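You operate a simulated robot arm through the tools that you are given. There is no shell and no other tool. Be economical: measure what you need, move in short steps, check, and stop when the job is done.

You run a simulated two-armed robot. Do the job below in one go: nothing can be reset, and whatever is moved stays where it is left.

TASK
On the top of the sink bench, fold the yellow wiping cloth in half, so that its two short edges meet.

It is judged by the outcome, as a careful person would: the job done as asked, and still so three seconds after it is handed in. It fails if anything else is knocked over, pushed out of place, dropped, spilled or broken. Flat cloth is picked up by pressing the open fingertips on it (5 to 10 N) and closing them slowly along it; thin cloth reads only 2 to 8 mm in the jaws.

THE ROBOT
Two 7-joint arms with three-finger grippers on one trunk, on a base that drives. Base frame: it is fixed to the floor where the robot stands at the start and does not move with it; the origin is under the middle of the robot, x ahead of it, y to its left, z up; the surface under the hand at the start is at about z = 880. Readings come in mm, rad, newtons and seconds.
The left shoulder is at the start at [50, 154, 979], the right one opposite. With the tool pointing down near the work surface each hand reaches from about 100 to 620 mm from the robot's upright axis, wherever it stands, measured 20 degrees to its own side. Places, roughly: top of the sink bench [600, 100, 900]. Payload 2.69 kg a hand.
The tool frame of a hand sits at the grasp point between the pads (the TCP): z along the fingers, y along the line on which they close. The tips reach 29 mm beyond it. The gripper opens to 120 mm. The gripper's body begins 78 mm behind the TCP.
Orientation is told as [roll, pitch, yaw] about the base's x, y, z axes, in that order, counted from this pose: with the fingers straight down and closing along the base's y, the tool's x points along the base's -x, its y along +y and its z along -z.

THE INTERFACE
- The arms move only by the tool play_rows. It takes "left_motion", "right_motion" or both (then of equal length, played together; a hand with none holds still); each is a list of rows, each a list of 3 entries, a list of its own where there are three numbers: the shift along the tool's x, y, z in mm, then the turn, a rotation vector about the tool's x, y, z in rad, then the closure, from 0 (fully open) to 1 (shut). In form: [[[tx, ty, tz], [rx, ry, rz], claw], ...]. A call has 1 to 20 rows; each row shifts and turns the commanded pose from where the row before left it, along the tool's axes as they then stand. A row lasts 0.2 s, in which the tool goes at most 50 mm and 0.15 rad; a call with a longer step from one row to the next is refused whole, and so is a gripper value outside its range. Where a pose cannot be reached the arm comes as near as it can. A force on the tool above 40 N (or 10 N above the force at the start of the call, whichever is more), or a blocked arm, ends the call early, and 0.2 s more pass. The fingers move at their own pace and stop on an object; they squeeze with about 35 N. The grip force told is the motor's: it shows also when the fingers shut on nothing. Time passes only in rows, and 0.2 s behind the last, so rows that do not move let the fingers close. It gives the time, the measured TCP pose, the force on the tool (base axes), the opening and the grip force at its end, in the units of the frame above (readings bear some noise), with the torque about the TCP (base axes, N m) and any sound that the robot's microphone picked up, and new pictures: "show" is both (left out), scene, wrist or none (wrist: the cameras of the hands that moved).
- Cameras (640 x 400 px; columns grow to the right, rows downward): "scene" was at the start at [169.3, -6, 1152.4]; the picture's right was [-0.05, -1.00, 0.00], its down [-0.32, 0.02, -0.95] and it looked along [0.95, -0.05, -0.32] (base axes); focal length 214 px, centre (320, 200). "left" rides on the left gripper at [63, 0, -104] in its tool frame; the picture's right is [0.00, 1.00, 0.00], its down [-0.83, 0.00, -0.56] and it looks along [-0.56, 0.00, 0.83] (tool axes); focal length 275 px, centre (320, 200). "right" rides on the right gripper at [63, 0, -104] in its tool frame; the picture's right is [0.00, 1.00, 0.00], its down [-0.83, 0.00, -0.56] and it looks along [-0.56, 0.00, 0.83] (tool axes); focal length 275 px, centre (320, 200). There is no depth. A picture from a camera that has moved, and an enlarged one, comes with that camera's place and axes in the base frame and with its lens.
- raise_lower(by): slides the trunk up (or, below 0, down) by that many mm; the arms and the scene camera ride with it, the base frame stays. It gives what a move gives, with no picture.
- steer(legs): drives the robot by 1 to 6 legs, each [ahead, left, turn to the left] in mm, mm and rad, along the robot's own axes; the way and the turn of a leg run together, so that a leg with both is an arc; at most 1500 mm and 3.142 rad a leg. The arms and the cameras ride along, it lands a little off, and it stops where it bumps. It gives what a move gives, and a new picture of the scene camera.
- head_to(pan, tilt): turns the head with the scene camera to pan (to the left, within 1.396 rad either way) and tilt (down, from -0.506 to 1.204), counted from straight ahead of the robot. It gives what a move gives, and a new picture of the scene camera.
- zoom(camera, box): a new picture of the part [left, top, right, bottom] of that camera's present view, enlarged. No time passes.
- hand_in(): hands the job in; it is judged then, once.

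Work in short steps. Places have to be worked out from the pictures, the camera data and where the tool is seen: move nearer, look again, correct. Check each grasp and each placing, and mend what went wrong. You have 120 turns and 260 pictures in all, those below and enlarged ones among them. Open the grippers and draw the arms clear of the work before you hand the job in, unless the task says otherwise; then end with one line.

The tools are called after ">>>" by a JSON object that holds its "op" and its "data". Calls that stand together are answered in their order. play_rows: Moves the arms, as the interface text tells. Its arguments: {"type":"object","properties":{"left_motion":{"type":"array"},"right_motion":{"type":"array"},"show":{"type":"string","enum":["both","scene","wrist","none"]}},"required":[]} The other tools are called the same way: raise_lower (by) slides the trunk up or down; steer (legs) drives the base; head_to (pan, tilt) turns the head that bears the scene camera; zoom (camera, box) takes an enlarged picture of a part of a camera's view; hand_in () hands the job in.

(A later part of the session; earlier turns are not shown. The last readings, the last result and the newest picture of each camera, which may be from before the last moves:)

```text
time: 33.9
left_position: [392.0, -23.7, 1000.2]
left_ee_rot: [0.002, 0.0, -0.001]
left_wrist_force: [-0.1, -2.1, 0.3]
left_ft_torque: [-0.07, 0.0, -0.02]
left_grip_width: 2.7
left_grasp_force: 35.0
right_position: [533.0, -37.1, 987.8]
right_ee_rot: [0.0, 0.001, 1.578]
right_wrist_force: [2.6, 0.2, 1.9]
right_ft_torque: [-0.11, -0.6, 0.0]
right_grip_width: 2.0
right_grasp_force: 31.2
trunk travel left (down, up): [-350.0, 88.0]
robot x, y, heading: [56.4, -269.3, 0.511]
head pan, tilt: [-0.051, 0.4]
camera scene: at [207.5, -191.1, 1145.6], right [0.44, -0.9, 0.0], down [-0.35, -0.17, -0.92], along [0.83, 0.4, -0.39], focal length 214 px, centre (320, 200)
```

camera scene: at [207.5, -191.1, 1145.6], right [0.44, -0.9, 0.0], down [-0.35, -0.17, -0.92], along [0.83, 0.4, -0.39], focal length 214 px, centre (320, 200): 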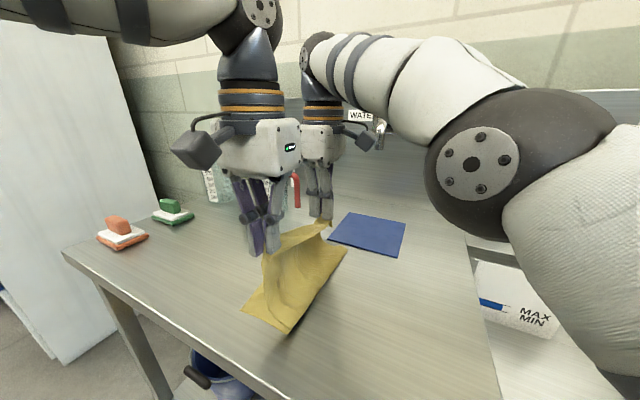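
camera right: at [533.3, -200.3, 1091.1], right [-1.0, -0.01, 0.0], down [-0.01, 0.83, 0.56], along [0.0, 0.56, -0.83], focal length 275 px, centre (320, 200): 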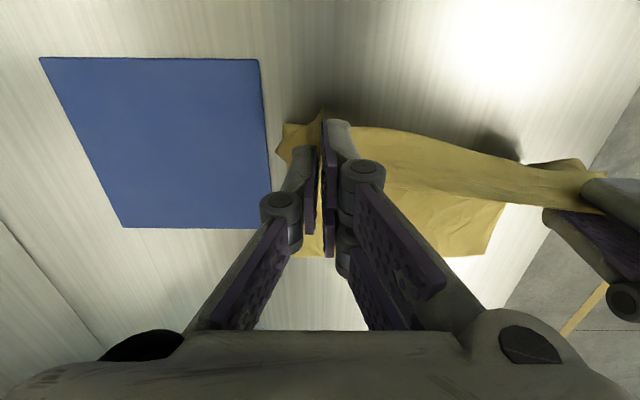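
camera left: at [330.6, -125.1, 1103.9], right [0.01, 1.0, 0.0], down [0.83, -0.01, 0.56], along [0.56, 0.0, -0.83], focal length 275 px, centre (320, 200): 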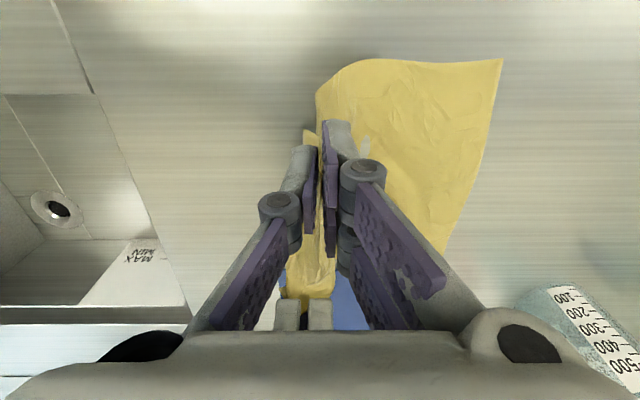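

The near left corner stayed put at about (357,3), and the held edge hangs over the left half. I lower most of the way while adjusting both hands towards the goal.

>>> {"op": "play_rows", "data": {"left_motion": [[[4, 1, 10], [0, 0, 0], 1], [[4, 1, 10], [0, 0, 0], 1], [[4, 1, 10], [0, 0, 0], 1], [[4, 0, 10], [0, 0, 0], 1], [[4, 0, 10], [0, 0, 0], 1]], "right_motion": [[[-5, 0, 8], [0, 0, 0], 1], [[-5, 0, 8], [0, 0, 0], 1], [[-5, 0, 8], [0, 0, 0], 1], [[-5, 0, 8], [0, 0, 0], 1], [[-5, 0, 8], [0, 0, 0], 1]]}}

```text
time: 35.1
left_position: [372.9, -21.5, 949.3]
left_ee_rot: [-0.002, -0.001, 0.003]
left_wrist_force: [1.1, -0.4, -0.4]
left_ft_torque: [-0.01, 0.01, 0.02]
left_grip_width: 2.1
left_grasp_force: 33.5
right_position: [529.7, -13.8, 946.6]
right_ee_rot: [-0.001, 0.0, 1.577]
right_wrist_force: [-1.4, 0.1, -1.5]
right_ft_torque: [-0.01, -0.04, -0.03]
right_grip_width: 1.2
right_grasp_force: 30.6
trunk travel left (down, up): [-350.0, 88.0]
robot x, y, heading: [57.3, -267.3, 0.505]
head pan, tilt: [-0.051, 0.4]
camera scene: at [207.7, -191.6, 1145.6], right [0.44, -0.9, 0.0], down [-0.35, -0.17, -0.92], along [0.83, 0.4, -0.39], focal length 214 px, centre (320, 200)
camera right: at [530.3, -76.1, 1050.6], right [-1.0, -0.01, 0.0], down [-0.01, 0.83, 0.56], along [-0.01, 0.56, -0.83], focal length 275 px, centre (320, 200)
camera left: at [309.8, -21.8, 1054.2], right [0.0, 1.0, 0.0], down [0.83, 0.0, 0.56], along [0.56, 0.0, -0.83], focal length 275 px, centre (320, 200)
```

scene: 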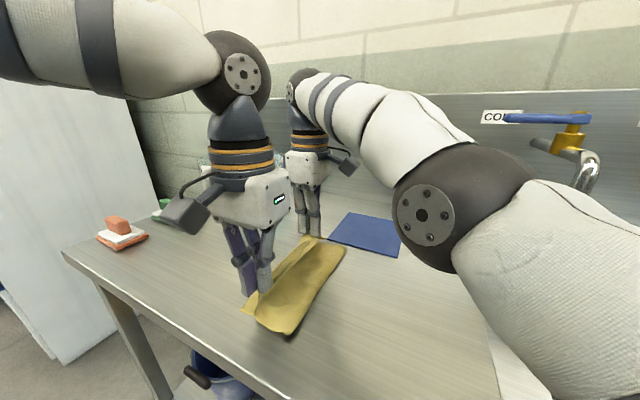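
right: 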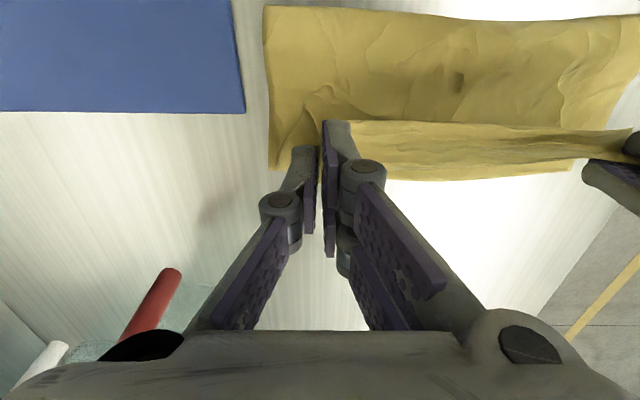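
left: 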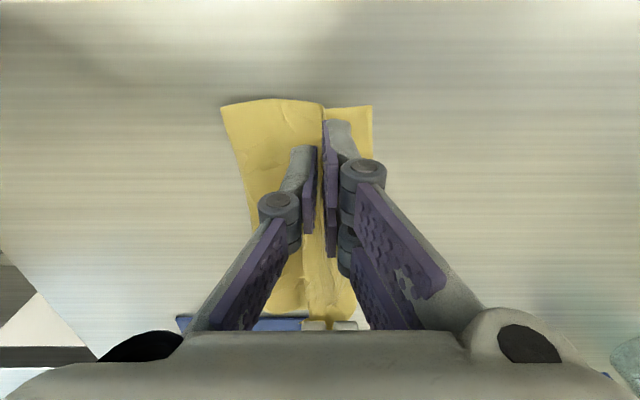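

Alignment looks good. The left edge of the bottom layer is at y of about 10 to 12. I bring the right hand 12 mm further in +y and lower both to about z = 915.

>>> {"op": "play_rows", "data": {"left_motion": [[[0, 0, 7], [0, 0, 0], 1], [[0, 1, 7], [0, 0, 0], 1], [[0, 0, 7], [0, 0, 0], 1], [[0, 0, 7], [0, 0, 0], 1], [[0, 0, 5], [0, 0, 0], 1]], "right_motion": [[[-3, -1, 7], [0, 0, 0], 1], [[-3, -1, 7], [0, 0, 0], 1], [[-3, -1, 7], [0, 0, 0], 1], [[-3, 0, 6], [0, 0, 0], 1], [[-1, 0, 4], [0, 0, 0], 1]]}}

```text
time: 36.3
left_position: [373.9, -20.6, 918.2]
left_ee_rot: [-0.001, -0.003, -0.001]
left_wrist_force: [3.2, 0.3, 0.6]
left_ft_torque: [-0.01, -0.07, 0.06]
left_grip_width: 1.5
left_grasp_force: 30.3
right_position: [531.3, -2.8, 916.4]
right_ee_rot: [0.001, -0.001, 1.577]
right_wrist_force: [-3.5, -1.2, 1.9]
right_ft_torque: [0.0, 0.12, 0.02]
right_grip_width: 1.0
right_grasp_force: 28.8
right hand out of reach, approached as far as the arm can: row 2
trunk travel left (down, up): [-350.0, 88.0]
robot x, y, heading: [56.5, -268.9, 0.504]
head pan, tilt: [-0.051, 0.4]
camera scene: at [207.5, -191.8, 1145.7], right [0.44, -0.9, 0.0], down [-0.35, -0.17, -0.92], along [0.83, 0.4, -0.39], focal length 214 px, centre (320, 200)
camera right: at [532.0, -65.0, 1019.0], right [-1.0, -0.01, 0.0], down [-0.01, 0.83, 0.56], along [-0.01, 0.56, -0.83], focal length 275 px, centre (320, 200)
camera left: at [310.1, -21.3, 1021.6], right [0.0, 1.0, 0.0], down [0.83, 0.0, 0.56], along [0.56, 0.0, -0.83], focal length 275 px, centre (320, 200)
```

scene: 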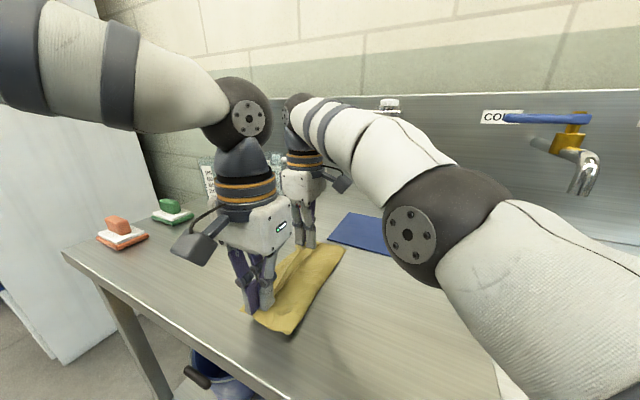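
right: 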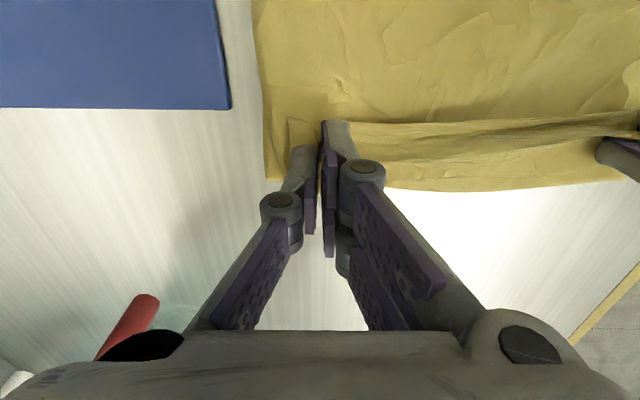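
left: 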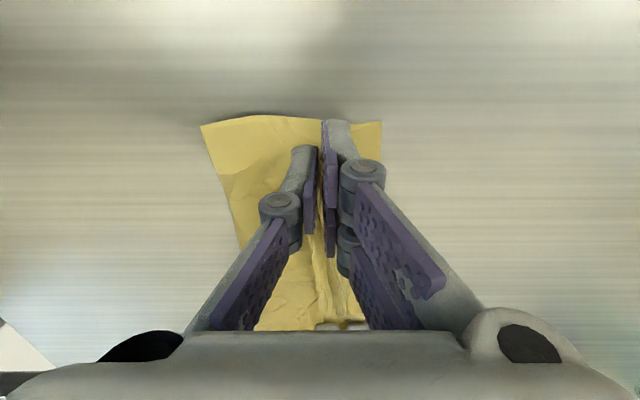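

Nearly down. I look closely at how the top edge lies against the bottom edge before releasing.

>>> {"op": "zoom", "data": {"camera": "right", "box": [240, 60, 640, 230]}}

>>> {"op": "zoom", "data": {"camera": "left", "box": [180, 90, 420, 240]}}

```text
1.60 times, centred on (440, 145) of right
camera zoom: at [532.0, -65.0, 1019.0], right [-1.0, -0.01, 0.0], down [-0.01, 0.83, 0.56], along [-0.01, 0.56, -0.83], focal length 440 px, centre (128, 288)
```

zoom: 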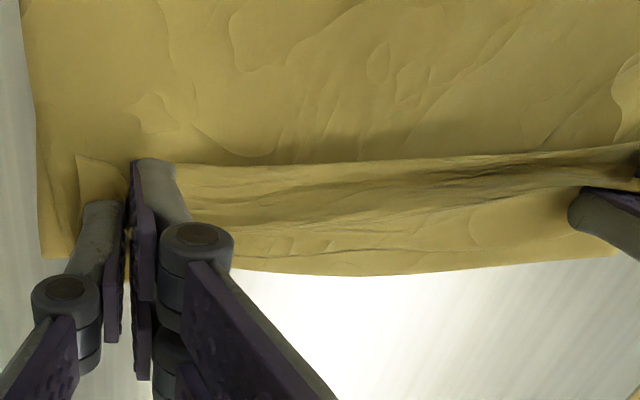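

```text
2.67 times, centred on (300, 165) of left
camera zoom: at [310.1, -21.3, 1021.6], right [0.0, 1.0, 0.0], down [0.83, 0.0, 0.56], along [0.56, 0.0, -0.83], focal length 734 px, centre (373, 293)
```

zoom: 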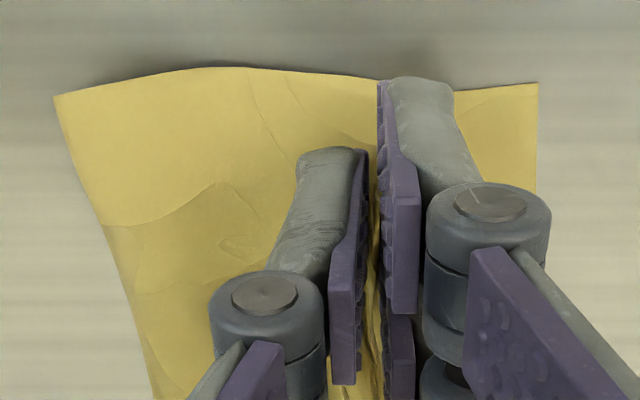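

The body of the top layer wraps under the fingertips, so the strip I hold, about 20 mm, points backwards. I raise slightly, pull a little more towards +y, and let go there so the edge can straighten as it drops.

>>> {"op": "play_rows", "data": {"left_motion": [[[0, 3, -7], [0, 0, 0], 1], [[0, 6, -7], [0, 0, 0], 1], [[0, 5, -2], [0, 0, 0], 1], [[0, 0, 0], [0, 0, 0], 0.8], [[0, 0, 0], [0, 0, 0], 0.75], [[0, 0, -15], [0, 0, 0], 0.75], [[0, 0, -25], [0, 0, 0], 0.75], [[0, 0, -25], [0, 0, 0], 0.75]], "right_motion": [[[-3, 0, -7], [0, 0, 0], 1], [[-5, 0, -7], [0, 0, 0], 1], [[-4, 0, -2], [0, 0, 0], 1], [[0, 0, 0], [0, 0, 0], 0.8], [[0, 0, 0], [0, 0, 0], 0.75], [[0, 0, -15], [0, 0, 0], 0.75], [[0, 0, -25], [0, 0, 0], 0.75], [[0, 0, -25], [0, 0, 0], 0.75]]}}

```text
time: 38.1
left_position: [374.1, -6.3, 998.4]
left_ee_rot: [0.0, -0.002, 0.0]
left_wrist_force: [0.5, 0.0, -0.4]
left_ft_torque: [0.01, 0.02, -0.02]
left_grip_width: 30.0
left_grasp_force: 0.0
right_position: [502.4, -16.3, 986.2]
right_ee_rot: [0.001, -0.001, 1.574]
right_wrist_force: [-0.4, -0.6, 1.0]
right_ft_torque: [0.05, -0.01, 0.03]
right_grip_width: 29.9
right_grasp_force: 0.1
right hand out of reach, approached as far as the arm can: row 1, 2, 3, 6, 7, 8
trunk travel left (down, up): [-350.0, 88.0]
robot x, y, heading: [58.5, -267.9, 0.509]
head pan, tilt: [-0.051, 0.4]
camera scene: at [207.7, -192.0, 1145.7], right [0.44, -0.9, 0.0], down [-0.35, -0.17, -0.92], along [0.83, 0.4, -0.39], focal length 214 px, centre (320, 200)
camera right: at [503.0, -78.7, 1089.7], right [-1.0, -0.01, 0.0], down [-0.01, 0.83, 0.56], along [-0.01, 0.56, -0.83], focal length 275 px, centre (320, 200)
camera left: at [311.4, -6.4, 1102.3], right [0.0, 1.0, 0.0], down [0.83, 0.0, 0.56], along [0.56, 0.0, -0.83], focal length 275 px, centre (320, 200)
```

scene: 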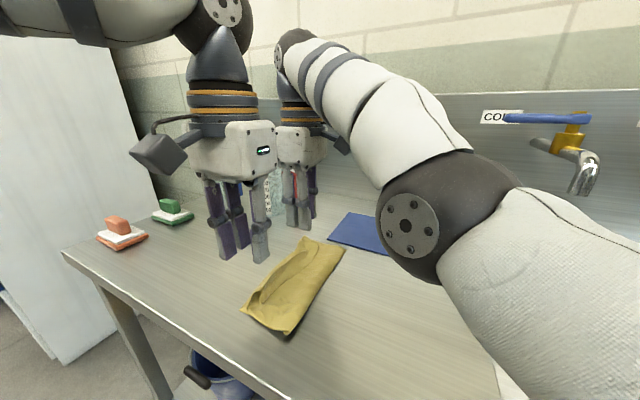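
right: 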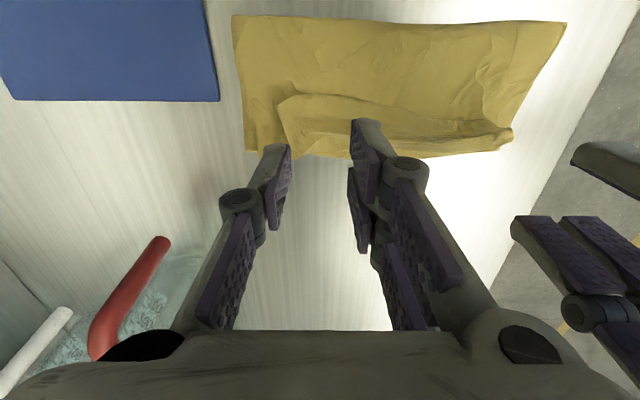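
left: 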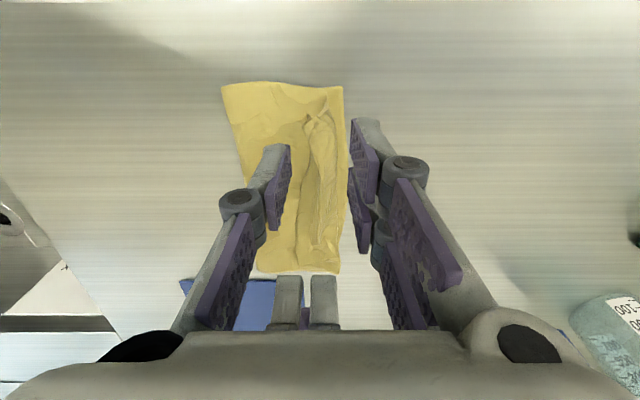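

The cloth is folded, but a strip of the top layer is turned back. I zoom in to see exactly how it lies.

>>> {"op": "zoom", "data": {"camera": "right", "box": [220, 5, 580, 175]}}

>>> {"op": "zoom", "data": {"camera": "left", "box": [200, 70, 400, 280]}}

>>> {"op": "zoom", "data": {"camera": "scene", "box": [210, 215, 370, 345]}}

```text
1.78 times, centred on (400, 90) of right
camera zoom: at [503.0, -78.7, 1089.7], right [-1.0, -0.01, 0.0], down [-0.01, 0.83, 0.56], along [-0.01, 0.56, -0.83], focal length 489 px, centre (178, 396)
```

zoom: 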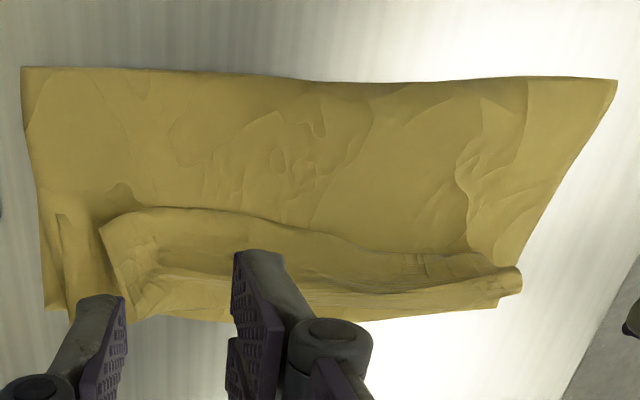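

```text
1.90 times, centred on (300, 175) of left
camera zoom: at [311.4, -6.4, 1102.3], right [0.0, 1.0, 0.0], down [0.83, 0.0, 0.56], along [0.56, 0.0, -0.83], focal length 524 px, centre (358, 248)
```

zoom: 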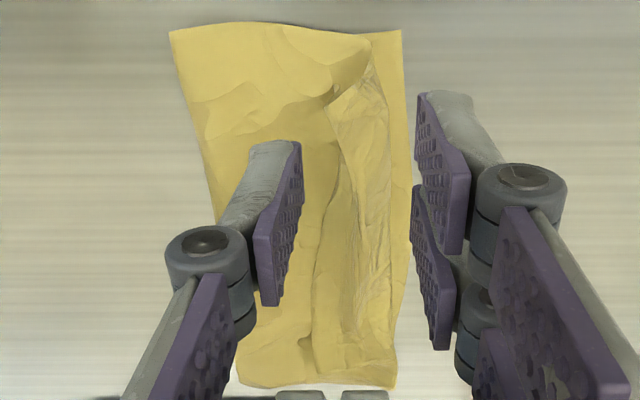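

```text
3.08 times, centred on (290, 280) of scene
camera zoom: at [207.7, -192.0, 1145.7], right [0.44, -0.9, 0.0], down [-0.35, -0.17, -0.92], along [0.83, 0.4, -0.39], focal length 660 px, centre (412, -46)
```

zoom: 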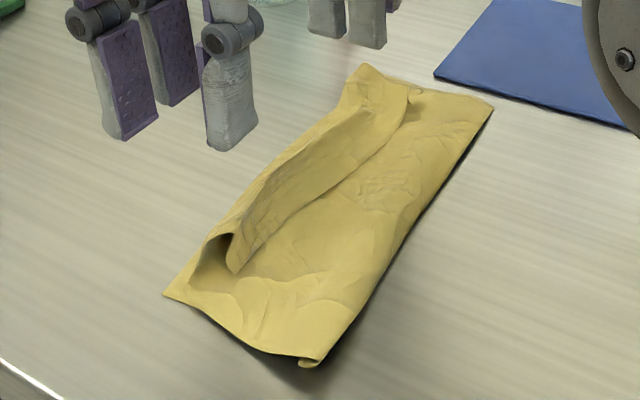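

A strip about 30 mm wide along the held edge is turned back towards -y, and its free edge stands up. I take the right hand away to the right and turn the left hand, opened wide, so its fingertips can sweep that strip over towards +y.

>>> {"op": "play_rows", "data": {"left_motion": [[[0, 0, -2], [0, 0, -0.143], 0.5], [[0, 0, 0], [0, 0, -0.143], 0.3], [[0, 0, 0], [0, 0, -0.143], 0], [[0, 0, 0], [0, 0, -0.143], 0], [[0, 0, 0], [0, 0, -0.143], 0], [[0, 0, 0], [0, 0, -0.143], 0], [[0, 0, 0], [0, 0, -0.143], 0], [[0, 0, 0], [0, 0, -0.143], 0], [[0, 0, 0], [0, 0, -0.143], 0], [[0, 0, 0], [0, 0, -0.143], 0], [[0, 0, 0], [0, 0, -0.143], 0]], "right_motion": [[[15, 0, -2], [0, 0, 0], 0.75], [[20, 0, -2], [0, 0, 0], 0.75], [[25, 0, -2], [0, 0, 0], 0.75], [[25, 0, -2], [0, 0, 0], 0.75], [[25, 0, -2], [0, 0, 0], 0.75], [[25, 0, -2], [0, 0, 0], 0.75], [[25, 0, 0], [0, 0, 0], 0.75], [[20, 0, 0], [0, 0, 0], 0.75], [[10, 0, 0], [0, 0, 0], 0.75], [[0, 0, 0], [0, 0, 0], 0.75], [[0, 0, 0], [0, 0, 0], 0.75]]}}

```text
time: 40.5
left_position: [372.5, -6.6, 999.9]
left_ee_rot: [-0.001, -0.001, 1.577]
left_wrist_force: [0.0, -0.4, 0.2]
left_ft_torque: [-0.02, -0.01, -0.02]
left_grip_width: 120.1
left_grasp_force: 0.1
right_position: [545.9, -122.2, 1018.2]
right_ee_rot: [0.001, 0.001, 1.577]
right_wrist_force: [0.0, -0.2, 0.1]
right_ft_torque: [0.02, 0.0, -0.01]
right_grip_width: 30.1
right_grasp_force: 0.0
right hand out of reach, approached as far as the arm can: row 1, 2, 3, 4, 5, 6, 7
trunk travel left (down, up): [-350.0, 88.0]
robot x, y, heading: [58.1, -269.3, 0.51]
head pan, tilt: [-0.051, 0.4]
camera scene: at [207.7, -191.8, 1145.6], right [0.44, -0.9, 0.0], down [-0.35, -0.17, -0.92], along [0.83, 0.4, -0.39], focal length 214 px, centre (320, 200)
camera right: at [546.2, -183.7, 1121.2], right [-1.0, -0.01, 0.0], down [-0.01, 0.83, 0.56], along [-0.01, 0.56, -0.83], focal length 275 px, centre (320, 200)
camera left: at [372.7, -70.3, 1103.8], right [-1.0, 0.0, 0.0], down [0.0, 0.83, 0.56], along [0.0, 0.56, -0.83], focal length 275 px, centre (320, 200)
```

scene: 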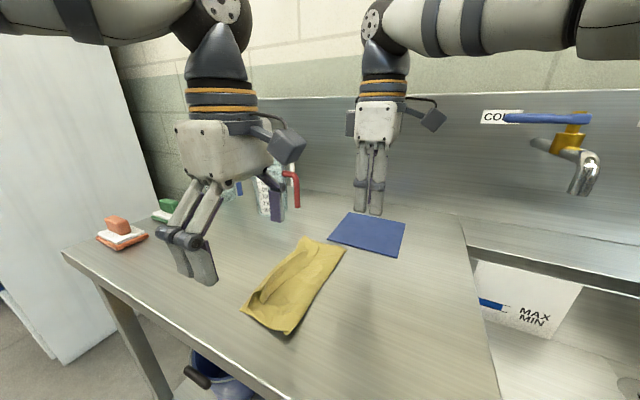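
right: 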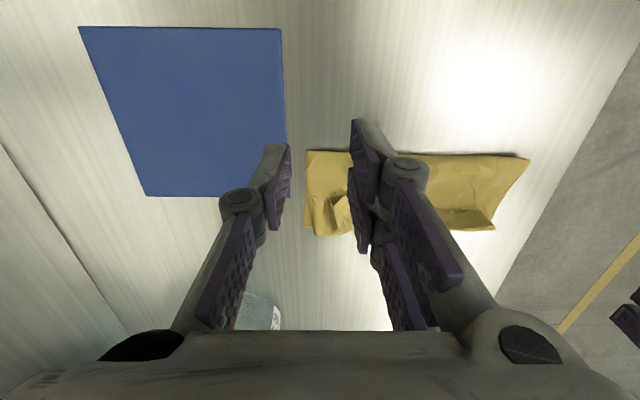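
left: 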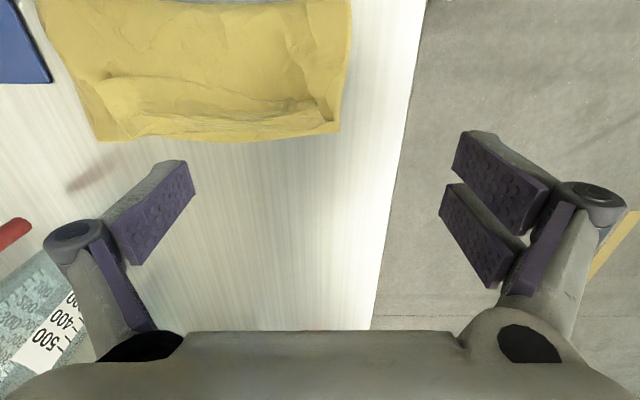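

The right hand is clear above. I take the left hand to (450,-48) and lower its open tips to just above the top layer, behind the free edge.

>>> {"op": "play_rows", "data": {"left_motion": [[[8.4, -15.6, 0], [0, 0, 0], 0], [[8.4, -15.6, 0], [0, 0, 0], 0], [[8.4, -15.6, 0], [0, 0, 0], 0], [[8.4, -15.6, 0], [0, 0, 0], 0], [[8.4, -15.6, 0], [0, 0, 0], 0], [[0, 0, 20], [0, 0, 0], 0], [[0, 0, 20], [0, 0, 0], 0], [[0, 0, 20], [0, 0, 0], 0], [[0, 0, 12], [0, 0, 0], 0]], "right_motion": [[[10, 0, 0], [0, 0, 0], 0.75], [[15, 0, 0], [0, 0, 0], 0.75], [[15, 0, 0], [0, 0, 0], 0.75], [[15, 0, 0], [0, 0, 0], 0.75], [[15, 0, 0], [0, 0, 0], 0.75], [[10, 0, 0], [0, 0, 0], 0.75], [[0, 0, 0], [0, 0, 0], 0.75], [[0, 0, 0], [0, 0, 0], 0.75], [[0, 0, 0], [0, 0, 0], 0.75]]}}

```text
time: 42.5
left_position: [451.5, -48.3, 927.9]
left_ee_rot: [-0.002, 0.001, 1.574]
left_wrist_force: [0.2, 0.7, -0.1]
left_ft_torque: [0.02, 0.01, 0.04]
left_grip_width: 119.9
left_grasp_force: 0.0
right_position: [547.3, -203.2, 1016.4]
right_ee_rot: [0.001, -0.002, 1.579]
right_wrist_force: [-0.8, 0.1, 0.5]
right_ft_torque: [-0.02, -0.02, 0.01]
right_grip_width: 30.0
right_grasp_force: 0.0
trunk travel left (down, up): [-350.0, 88.0]
robot x, y, heading: [58.2, -269.0, 0.509]
head pan, tilt: [-0.051, 0.4]
camera scene: at [207.8, -191.7, 1145.6], right [0.44, -0.9, 0.0], down [-0.35, -0.17, -0.92], along [0.83, 0.4, -0.39], focal length 214 px, centre (320, 200)
camera right: at [547.8, -264.4, 1120.5], right [-1.0, -0.01, 0.0], down [-0.01, 0.83, 0.56], along [-0.01, 0.56, -0.83], focal length 275 px, centre (320, 200)
camera left: at [451.0, -112.1, 1031.8], right [-1.0, 0.0, 0.0], down [0.0, 0.83, 0.56], along [0.0, 0.56, -0.83], focal length 275 px, centre (320, 200)
```

scene: 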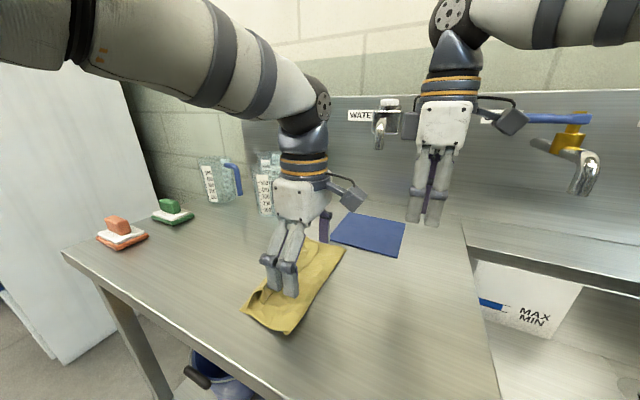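
right: 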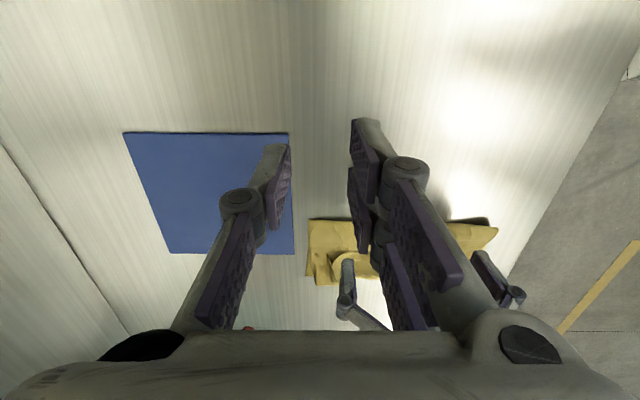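
left: 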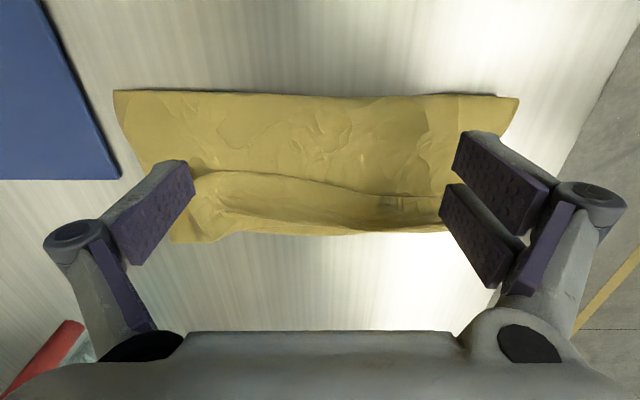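

The free edge lies ahead of both tips. I lower until the tips nearly brush the top layer, checking the force.

>>> {"op": "play_rows", "data": {"left_motion": [[[0, 0, 5], [0, 0, 0], 0], [[0, 0, 4], [0, 0, 0], 0], [[0, 0, 3], [0, 0, 0], 0], [[0, 0, 2], [0, 0, 0], 0]], "show": "wrist"}}

```text
time: 43.5
left_position: [452.2, -48.9, 915.0]
left_ee_rot: [-0.001, -0.001, 1.573]
left_wrist_force: [0.9, -0.3, 0.3]
left_ft_torque: [-0.01, -0.01, -0.01]
left_grip_width: 119.5
left_grasp_force: 0.1
right_position: [547.5, -202.8, 1016.5]
right_ee_rot: [0.001, 0.0, 1.578]
right_wrist_force: [1.0, 0.4, 0.2]
right_ft_torque: [0.01, 0.01, 0.01]
right_grip_width: 30.2
right_grasp_force: 0.0
trunk travel left (down, up): [-350.0, 88.0]
robot x, y, heading: [56.7, -264.7, 0.508]
head pan, tilt: [-0.051, 0.4]
camera left: at [451.1, -112.6, 1018.4], right [-1.0, 0.0, 0.0], down [0.0, 0.83, 0.56], along [0.0, 0.56, -0.83], focal length 275 px, centre (320, 200)
```

left: 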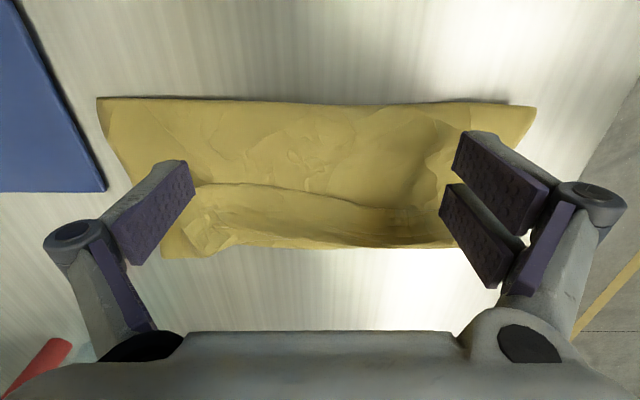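

I narrow the fingers to about 100 mm so both are within the strip, lower 2 mm more, and sweep towards +y.

>>> {"op": "play_rows", "data": {"left_motion": [[[0, 0, 1], [0, 0, 0], 0.15], [[0, 0, 1], [0, 0, 0], 0.15], [[-6, 0, 0], [0, 0, 0], 0.15], [[-6, 0, 0], [0, 0, 0], 0.15], [[-6, 0, 0], [0, 0, 0], 0.15], [[-6, 0, 0], [0, 0, 0], 0.15], [[-6, 0, 0], [0, 0, 0], 0.15], [[-6, 0, 0], [0, 0, 0], 0.15]], "show": "both"}}

```text
time: 45.3
left_position: [451.4, -12.2, 913.3]
left_ee_rot: [-0.005, 0.0, 1.574]
left_wrist_force: [0.0, -1.1, 0.7]
left_ft_torque: [0.01, 0.02, 0.03]
left_grip_width: 101.8
left_grasp_force: 0.0
right_position: [548.5, -202.4, 1016.8]
right_ee_rot: [0.0, 0.0, 1.577]
right_wrist_force: [0.1, 0.0, -0.6]
right_ft_torque: [-0.04, -0.02, -0.03]
right_grip_width: 29.9
right_grasp_force: 0.1
trunk travel left (down, up): [-350.0, 88.0]
robot x, y, heading: [57.4, -267.1, 0.508]
head pan, tilt: [-0.051, 0.4]
camera scene: at [207.7, -191.7, 1145.6], right [0.44, -0.9, 0.0], down [-0.35, -0.17, -0.92], along [0.83, 0.4, -0.39], focal length 214 px, centre (320, 200)
camera left: at [451.4, -75.8, 1016.3], right [-1.0, 0.0, 0.0], down [0.0, 0.83, 0.56], along [0.0, 0.56, -0.83], focal length 275 px, centre (320, 200)
```

scene: 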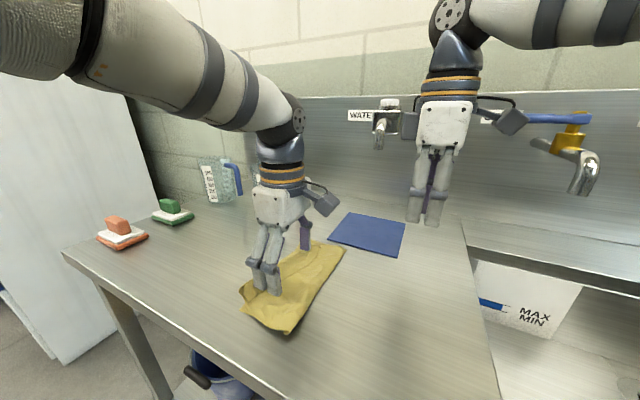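
left: 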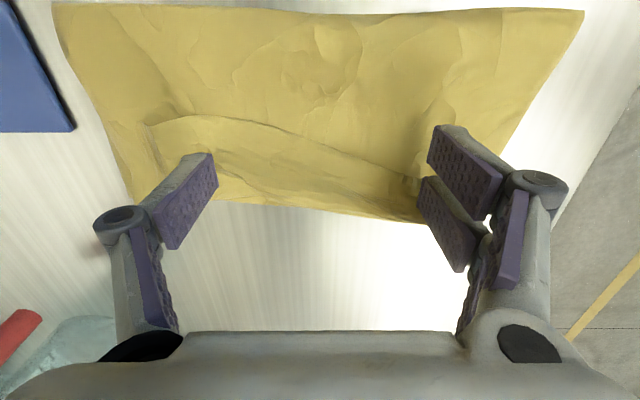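

The near end is moving over, while the far finger may be riding on top. I sweep on and check.

>>> {"op": "play_rows", "data": {"left_motion": [[[-6, 0, 0], [0, 0, 0], 0.15], [[-6, 0, 0], [0, 0, 0], 0.15], [[-6, 0, 0], [0, 0, 0], 0.15], [[-6, 0, 0], [0, 0, 0], 0.15], [[-6, 0, 0], [0, 0, 0], 0.15], [[-6, 0, 0], [0, 0, 0], 0.15], [[-6, 0, 0], [0, 0, 0], 0.15]], "show": "both"}}

```text
time: 46.9
left_position: [450.0, 30.1, 912.3]
left_ee_rot: [-0.001, 0.001, 1.574]
left_wrist_force: [-0.8, 0.2, 0.2]
left_ft_torque: [-0.02, 0.0, 0.05]
left_grip_width: 102.0
left_grasp_force: 0.1
right_position: [547.6, -201.8, 1017.0]
right_ee_rot: [0.001, -0.001, 1.577]
right_wrist_force: [-0.5, 0.3, 0.2]
right_ft_torque: [-0.01, -0.01, 0.0]
right_grip_width: 30.1
right_grasp_force: 0.0
trunk travel left (down, up): [-350.0, 88.0]
robot x, y, heading: [57.3, -270.0, 0.51]
head pan, tilt: [-0.051, 0.4]
camera scene: at [207.7, -191.7, 1145.6], right [0.44, -0.9, 0.0], down [-0.35, -0.17, -0.92], along [0.83, 0.4, -0.39], focal length 214 px, centre (320, 200)
camera left: at [450.7, -33.6, 1016.2], right [-1.0, 0.0, 0.0], down [0.0, 0.83, 0.56], along [0.0, 0.56, -0.83], focal length 275 px, centre (320, 200)
```

scene: 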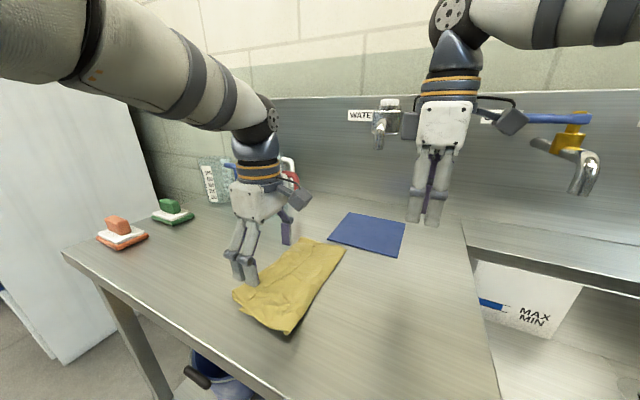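
left: 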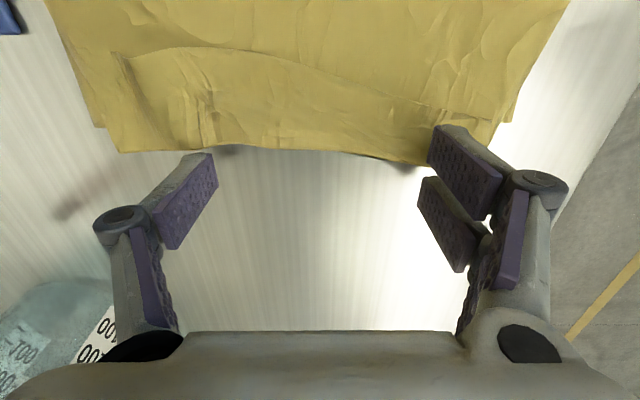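

The near end of the strip has flipped over. I raise the left hand to see the whole cloth.

>>> {"op": "play_rows", "data": {"left_motion": [[[0, 0, -20], [0, 0, 0], 0.15], [[10, 0, -25], [0, 0, 0], 0.15], [[20, 0, -25], [0, 0, 0], 0.15], [[20, 0, -20], [0, 0, 0], 0.15], [[20, 0, 0], [0, 0, 0], 0.15], [[10, 0, 0], [0, 0, 0], 0.15]], "show": "wrist"}}

>>> {"op": "zoom", "data": {"camera": "scene", "box": [210, 215, 370, 345]}}

```text
time: 48.3
left_position: [451.8, -51.0, 1002.8]
left_ee_rot: [-0.004, 0.0, 1.575]
left_wrist_force: [1.0, 0.0, 0.2]
left_ft_torque: [-0.01, -0.02, -0.07]
left_grip_width: 102.0
left_grasp_force: 0.1
right_position: [547.5, -202.3, 1017.8]
right_ee_rot: [0.0, 0.002, 1.579]
right_wrist_force: [0.3, -0.9, 0.6]
right_ft_torque: [-0.01, 0.01, -0.02]
right_grip_width: 30.1
right_grasp_force: 0.0
trunk travel left (down, up): [-350.0, 88.0]
robot x, y, heading: [58.4, -270.5, 0.505]
head pan, tilt: [-0.051, 0.4]
camera left: at [451.1, -114.6, 1105.9], right [-1.0, 0.0, 0.0], down [0.0, 0.83, 0.56], along [0.0, 0.56, -0.83], focal length 275 px, centre (320, 200)
```

left: 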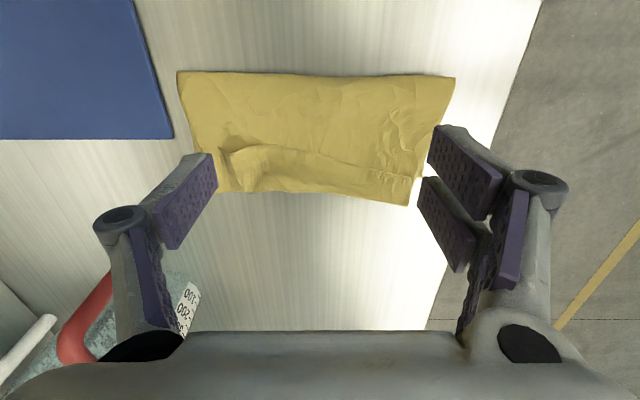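

```text
3.08 times, centred on (290, 280) of scene
camera zoom: at [207.7, -191.8, 1145.6], right [0.44, -0.9, 0.0], down [-0.35, -0.17, -0.92], along [0.83, 0.4, -0.39], focal length 660 px, centre (412, -46)
```

zoom: 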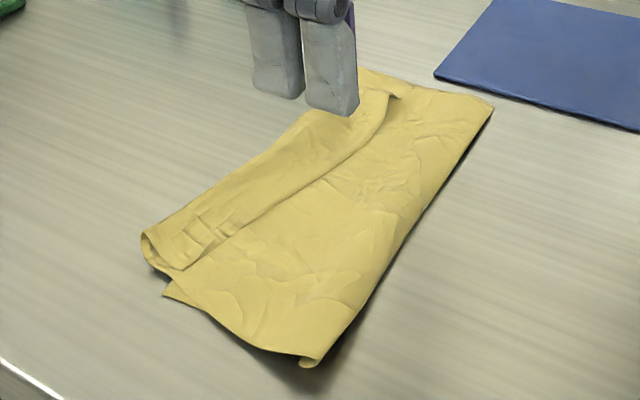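

The strip is still turned back, so the sweep only dragged the cloth. A better fix is to grip the top layer behind that strip, lift so the free edge hangs straight down, and lay it down edge first. For reach I first drive 70 mm along +y and slightly closer.

>>> {"op": "steer", "data": {"legs": [[47, 54, 0]]}}

```text
time: 49.4
left_position: [465.5, 18.9, 1002.1]
left_ee_rot: [-0.003, 0.0, 1.573]
left_wrist_force: [0.3, 0.7, 0.5]
left_ft_torque: [-0.04, 0.0, -0.01]
left_grip_width: 102.4
left_grasp_force: 0.1
right_position: [563.2, -133.4, 1016.6]
right_ee_rot: [-0.001, -0.001, 1.578]
right_wrist_force: [0.7, 0.2, 0.9]
right_ft_torque: [-0.05, -0.02, 0.0]
right_grip_width: 30.1
right_grasp_force: 0.1
trunk travel left (down, up): [-350.0, 88.0]
robot x, y, heading: [71.0, -199.1, 0.508]
head pan, tilt: [-0.051, 0.4]
camera scene: at [222.5, -122.8, 1145.6], right [0.44, -0.9, 0.0], down [-0.35, -0.17, -0.92], along [0.83, 0.4, -0.39], focal length 214 px, centre (320, 200)
```

scene: 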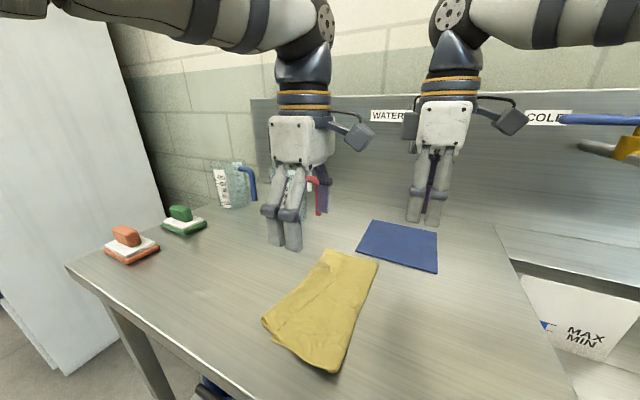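

I turn both hands back to yaw 0, fingers closing along y, with about 28 mm opening.

>>> {"op": "play_rows", "data": {"left_motion": [[[0, 0, 0], [0, 0, 0.143], 0.4], [[0, 0, 0], [0, 0, 0.143], 0.767], [[0, 0, 0], [0, 0, 0.143], 0.767], [[0, 0, 0], [0, 0, 0.143], 0.767], [[0, 0, 0], [0, 0, 0.143], 0.767], [[0, 0, 0], [0, 0, 0.143], 0.767], [[0, 0, 0], [0, 0, 0.143], 0.767], [[0, 0, 0], [0, 0, 0.143], 0.767], [[0, 0, 0], [0, 0, 0.143], 0.767], [[0, 0, 0], [0, 0, 0.143], 0.767], [[0, 0, 0], [0, 0, 0.143], 0.767]], "right_motion": [[[0, 0, 0], [0, 0, 0.143], 0.767], [[0, 0, 0], [0, 0, 0.143], 0.767], [[0, 0, 0], [0, 0, 0.143], 0.767], [[0, 0, 0], [0, 0, 0.143], 0.767], [[0, 0, 0], [0, 0, 0.143], 0.767], [[0, 0, 0], [0, 0, 0.143], 0.767], [[0, 0, 0], [0, 0, 0.143], 0.767], [[0, 0, 0], [0, 0, 0.143], 0.767], [[0, 0, 0], [0, 0, 0.143], 0.767], [[0, 0, 0], [0, 0, 0.143], 0.767], [[0, 0, 0], [0, 0, 0.147], 0.767]], "show": "wrist"}}

>>> {"op": "zoom", "data": {"camera": "scene", "box": [240, 235, 400, 385]}}

```text
time: 51.8
left_position: [466.9, 18.4, 1001.6]
left_ee_rot: [0.0, -0.001, -0.001]
left_wrist_force: [-0.6, 0.1, -0.7]
left_ft_torque: [0.02, -0.03, 0.01]
left_grip_width: 28.0
left_grasp_force: 0.0
right_position: [560.7, -134.5, 1016.8]
right_ee_rot: [-0.001, 0.0, -0.002]
right_wrist_force: [0.2, -0.6, -0.4]
right_ft_torque: [-0.01, -0.02, -0.02]
right_grip_width: 27.6
right_grasp_force: 0.1
trunk travel left (down, up): [-350.0, 88.0]
robot x, y, heading: [73.6, -197.2, 0.508]
head pan, tilt: [-0.051, 0.4]
camera right: at [498.4, -133.2, 1120.4], right [0.0, 1.0, 0.0], down [0.83, 0.0, 0.56], along [0.56, 0.0, -0.83], focal length 275 px, centre (320, 200)
camera left: at [403.3, 17.7, 1106.0], right [0.01, 1.0, 0.0], down [0.83, -0.01, 0.56], along [0.56, 0.0, -0.83], focal length 275 px, centre (320, 200)
```

right: 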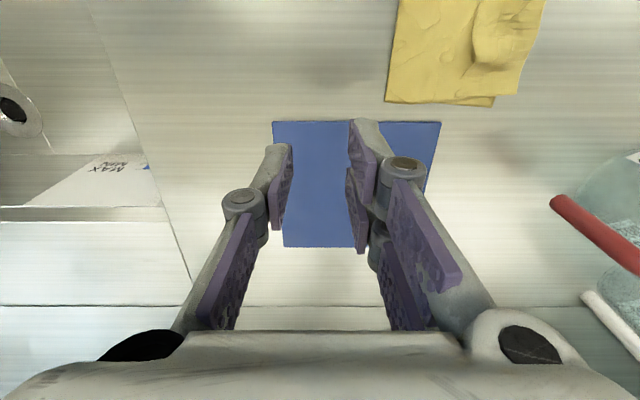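
left: 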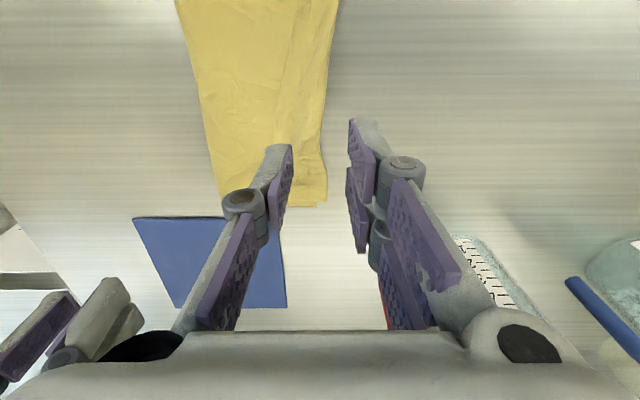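

```text
2.67 times, centred on (320, 310) of scene
camera zoom: at [222.4, -123.4, 1145.6], right [0.44, -0.9, 0.0], down [-0.35, -0.17, -0.92], along [0.83, 0.41, -0.39], focal length 572 px, centre (320, -93)
```

zoom: 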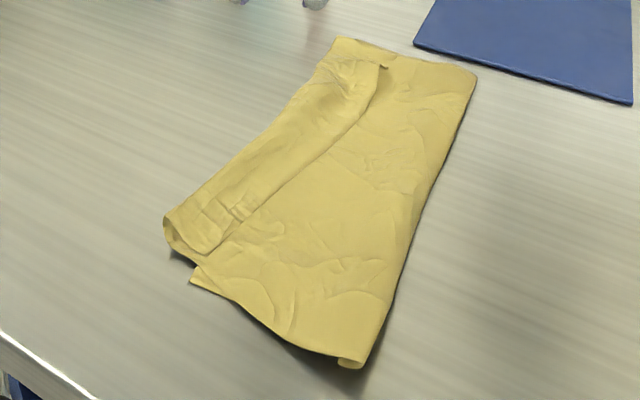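

From this view the crease is at about y = -75, and the turned-back strip's free edge runs from (368,5) to (532,-20). I place the hands behind it, left at (392,-36) and right at (525,-47), lowering to z = 930.

>>> {"op": "play_rows", "data": {"left_motion": [[[12.5, -9, 0], [0, 0, 0], 0.767], [[12.5, -9, 0], [0, 0, 0], 0.767], [[12.5, -9, 0], [0, 0, 0], 0.767], [[12.5, -9, 0], [0, 0, 0], 0.767], [[12.5, -9, 0], [0, 0, 0], 0.767], [[12.5, -9, 0], [0, 0, 0], 0.767], [[0, 0, 18], [0, 0, 0], 0.767], [[0, 0, 18], [0, 0, 0], 0.767], [[0, 0, 18], [0, 0, 0], 0.767], [[0, 0, 17], [0, 0, 0], 0.767]], "right_motion": [[[6, 14.5, 0], [0, 0, 0], 0.767], [[6, 14.5, 0], [0, 0, 0], 0.767], [[6, 14.5, 0], [0, 0, 0], 0.767], [[6, 14.5, 0], [0, 0, 0], 0.767], [[6, 14.5, 0], [0, 0, 0], 0.767], [[6, 14.5, 0], [0, 0, 0], 0.767], [[0, 0, 22], [0, 0, 0], 0.767], [[0, 0, 22], [0, 0, 0], 0.767], [[0, 0, 22], [0, 0, 0], 0.767], [[0, 0, 21], [0, 0, 0], 0.767]]}}

```text
time: 54.0
left_position: [390.7, -36.9, 927.3]
left_ee_rot: [0.001, -0.002, 0.002]
left_wrist_force: [-0.7, 0.3, 0.1]
left_ft_torque: [0.01, -0.03, 0.01]
left_grip_width: 27.6
left_grasp_force: 0.0
right_position: [526.1, -46.5, 929.4]
right_ee_rot: [0.0, 0.0, 0.001]
right_wrist_force: [0.0, 0.2, 0.1]
right_ft_torque: [0.01, -0.01, -0.02]
right_grip_width: 28.2
right_grasp_force: 0.0
trunk travel left (down, up): [-350.0, 88.0]
robot x, y, heading: [72.3, -198.0, 0.511]
head pan, tilt: [-0.051, 0.4]
camera scene: at [222.5, -123.3, 1145.6], right [0.44, -0.9, 0.0], down [-0.35, -0.17, -0.92], along [0.83, 0.41, -0.39], focal length 214 px, centre (320, 200)
camera right: at [462.7, -46.2, 1032.2], right [-0.01, 1.0, 0.0], down [0.83, 0.0, 0.56], along [0.56, 0.0, -0.83], focal length 275 px, centre (320, 200)
camera left: at [327.6, -36.7, 1032.5], right [0.0, 1.0, 0.0], down [0.83, 0.0, 0.56], along [0.56, 0.0, -0.83], focal length 275 px, centre (320, 200)
```

scene: 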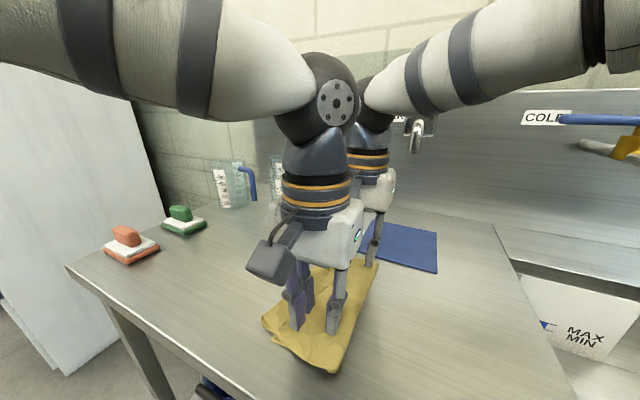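
right: 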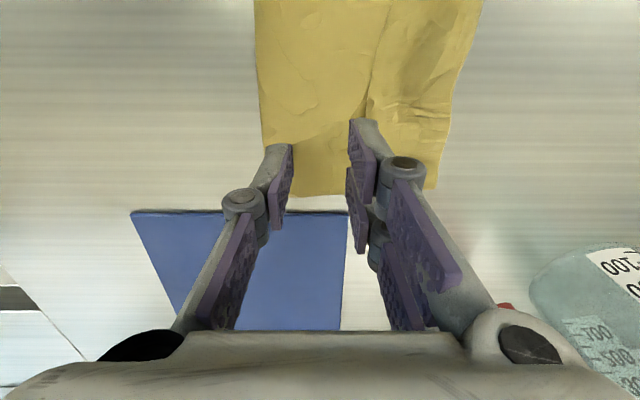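
left: 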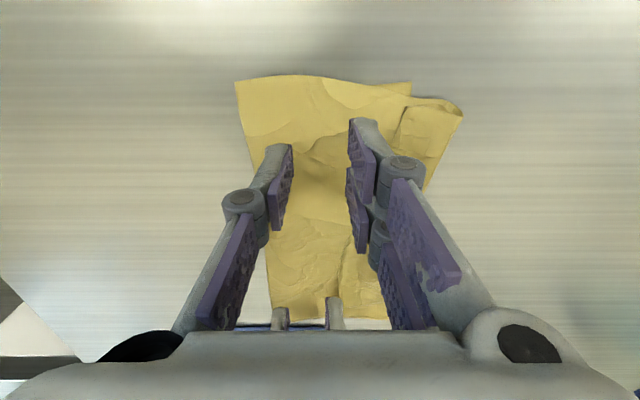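

Both are well placed. I shift the right hand 3 mm towards -y and lower both carefully.

>>> {"op": "play_rows", "data": {"left_motion": [[[0, 0, 4], [0, 0, 0], 0.767], [[0, 0, 4], [0, 0, 0], 0.767], [[0, 0, 3], [0, 0, 0], 0.767], [[0, 0, 1.5], [0, 0, 0], 0.767], [[0, 0, 1], [0, 0, 0], 0.767]], "right_motion": [[[0, -3, 4], [0, 0, 0], 0.767], [[0, 0, 4], [0, 0, 0], 0.767], [[0, 0, 4], [0, 0, 0], 0.767], [[0, 0, 2], [0, 0, 0], 0.767], [[0, 0, 1], [0, 0, 0], 0.767]], "show": "none"}}

```text
time: 55.2
left_position: [389.6, -36.6, 916.9]
left_ee_rot: [0.001, -0.002, 0.002]
left_wrist_force: [-0.6, -0.2, 0.6]
left_ft_torque: [-0.04, 0.01, 0.03]
left_grip_width: 28.0
left_grasp_force: 0.1
right_position: [525.5, -49.9, 914.3]
right_ee_rot: [0.001, 0.001, 0.001]
right_wrist_force: [0.3, 0.1, -0.4]
right_ft_torque: [-0.01, 0.01, 0.0]
right_grip_width: 28.1
right_grasp_force: 0.0
trunk travel left (down, up): [-350.0, 88.0]
robot x, y, heading: [70.6, -200.6, 0.509]
head pan, tilt: [-0.051, 0.4]
```

No contact yet. I go on down in 1 mm steps.

>>> {"op": "play_rows", "data": {"left_motion": [[[0, 0, 1], [0, 0, 0], 0.767], [[0, 0, 1], [0, 0, 0], 0.767], [[0, 0, 1], [0, 0, 0], 0.767], [[0, 0, 0], [0, 0, 0], 0.767]], "right_motion": [[[0, 0, 1], [0, 0, 0], 0.767], [[0, 0, 1], [0, 0, 0], 0.767], [[0, 0, 0], [0, 0, 0], 0.767], [[0, 0, 0], [0, 0, 0], 0.767]], "show": "none"}}

```text
time: 56.2
left_position: [391.7, -37.0, 914.1]
left_ee_rot: [0.0, -0.002, 0.003]
left_wrist_force: [-0.8, -0.8, -0.1]
left_ft_torque: [-0.02, 0.03, -0.02]
left_grip_width: 28.3
left_grasp_force: 0.0
right_position: [526.1, -48.9, 913.1]
right_ee_rot: [0.001, 0.0, 0.0]
right_wrist_force: [-0.2, 0.3, 0.8]
right_ft_torque: [0.0, 0.01, 0.02]
right_grip_width: 27.9
right_grasp_force: 0.1
trunk travel left (down, up): [-350.0, 88.0]
robot x, y, heading: [69.1, -201.8, 0.509]
head pan, tilt: [-0.051, 0.4]
```

Still free. I keep going.

>>> {"op": "play_rows", "data": {"left_motion": [[[0, 0, 1], [0, 0, 0], 0.767], [[0, 0, 1], [0, 0, 0], 0.767], [[0, 0, 0.5], [0, 0, 0], 0.767], [[0, 0, 0], [0, 0, 0], 0.767]], "right_motion": [[[0, 0, 1], [0, 0, 0], 0.767], [[0, 0, 0.7], [0, 0, 0], 0.767], [[0, 0, 0], [0, 0, 0], 0.767], [[0, 0, 0], [0, 0, 0], 0.767]], "show": "none"}}

```text
time: 57.2
left_position: [391.4, -36.0, 911.7]
left_ee_rot: [0.0, -0.001, 0.002]
left_wrist_force: [0.5, 0.4, -0.3]
left_ft_torque: [-0.02, -0.04, 0.02]
left_grip_width: 27.8
left_grasp_force: 0.0
right_position: [526.3, -50.4, 911.5]
right_ee_rot: [-0.001, 0.001, 0.004]
right_wrist_force: [0.2, -0.3, 0.4]
right_ft_torque: [-0.02, -0.02, 0.02]
right_grip_width: 27.9
right_grasp_force: 0.0
trunk travel left (down, up): [-350.0, 88.0]
robot x, y, heading: [70.4, -199.4, 0.506]
head pan, tilt: [-0.051, 0.4]
```

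Almost no force yet. A light touch should favour taking only the top layer, so I go down about 1 mm more and check.

>>> {"op": "play_rows", "data": {"left_motion": [[[0, 0, 0.7], [0, 0, 0], 0.767], [[0, 0, 0.4], [0, 0, 0], 0.767], [[0, 0, 0], [0, 0, 0], 0.767]], "right_motion": [[[0, 0, 0.7], [0, 0, 0], 0.767], [[0, 0, 0.4], [0, 0, 0], 0.767], [[0, 0, 0], [0, 0, 0], 0.767]], "show": "none"}}

```text
time: 58.0
left_position: [390.9, -37.3, 911.3]
left_ee_rot: [0.001, -0.001, 0.001]
left_wrist_force: [-0.2, -0.6, 0.9]
left_ft_torque: [0.05, 0.02, 0.02]
left_grip_width: 27.9
left_grasp_force: 0.1
right_position: [525.8, -50.1, 908.8]
right_ee_rot: [0.002, -0.001, 0.002]
right_wrist_force: [0.8, 0.6, 5.2]
right_ft_torque: [0.12, -0.08, 0.0]
right_grip_width: 28.1
right_grasp_force: 0.0
trunk travel left (down, up): [-350.0, 88.0]
robot x, y, heading: [72.3, -202.6, 0.502]
head pan, tilt: [-0.051, 0.4]
```

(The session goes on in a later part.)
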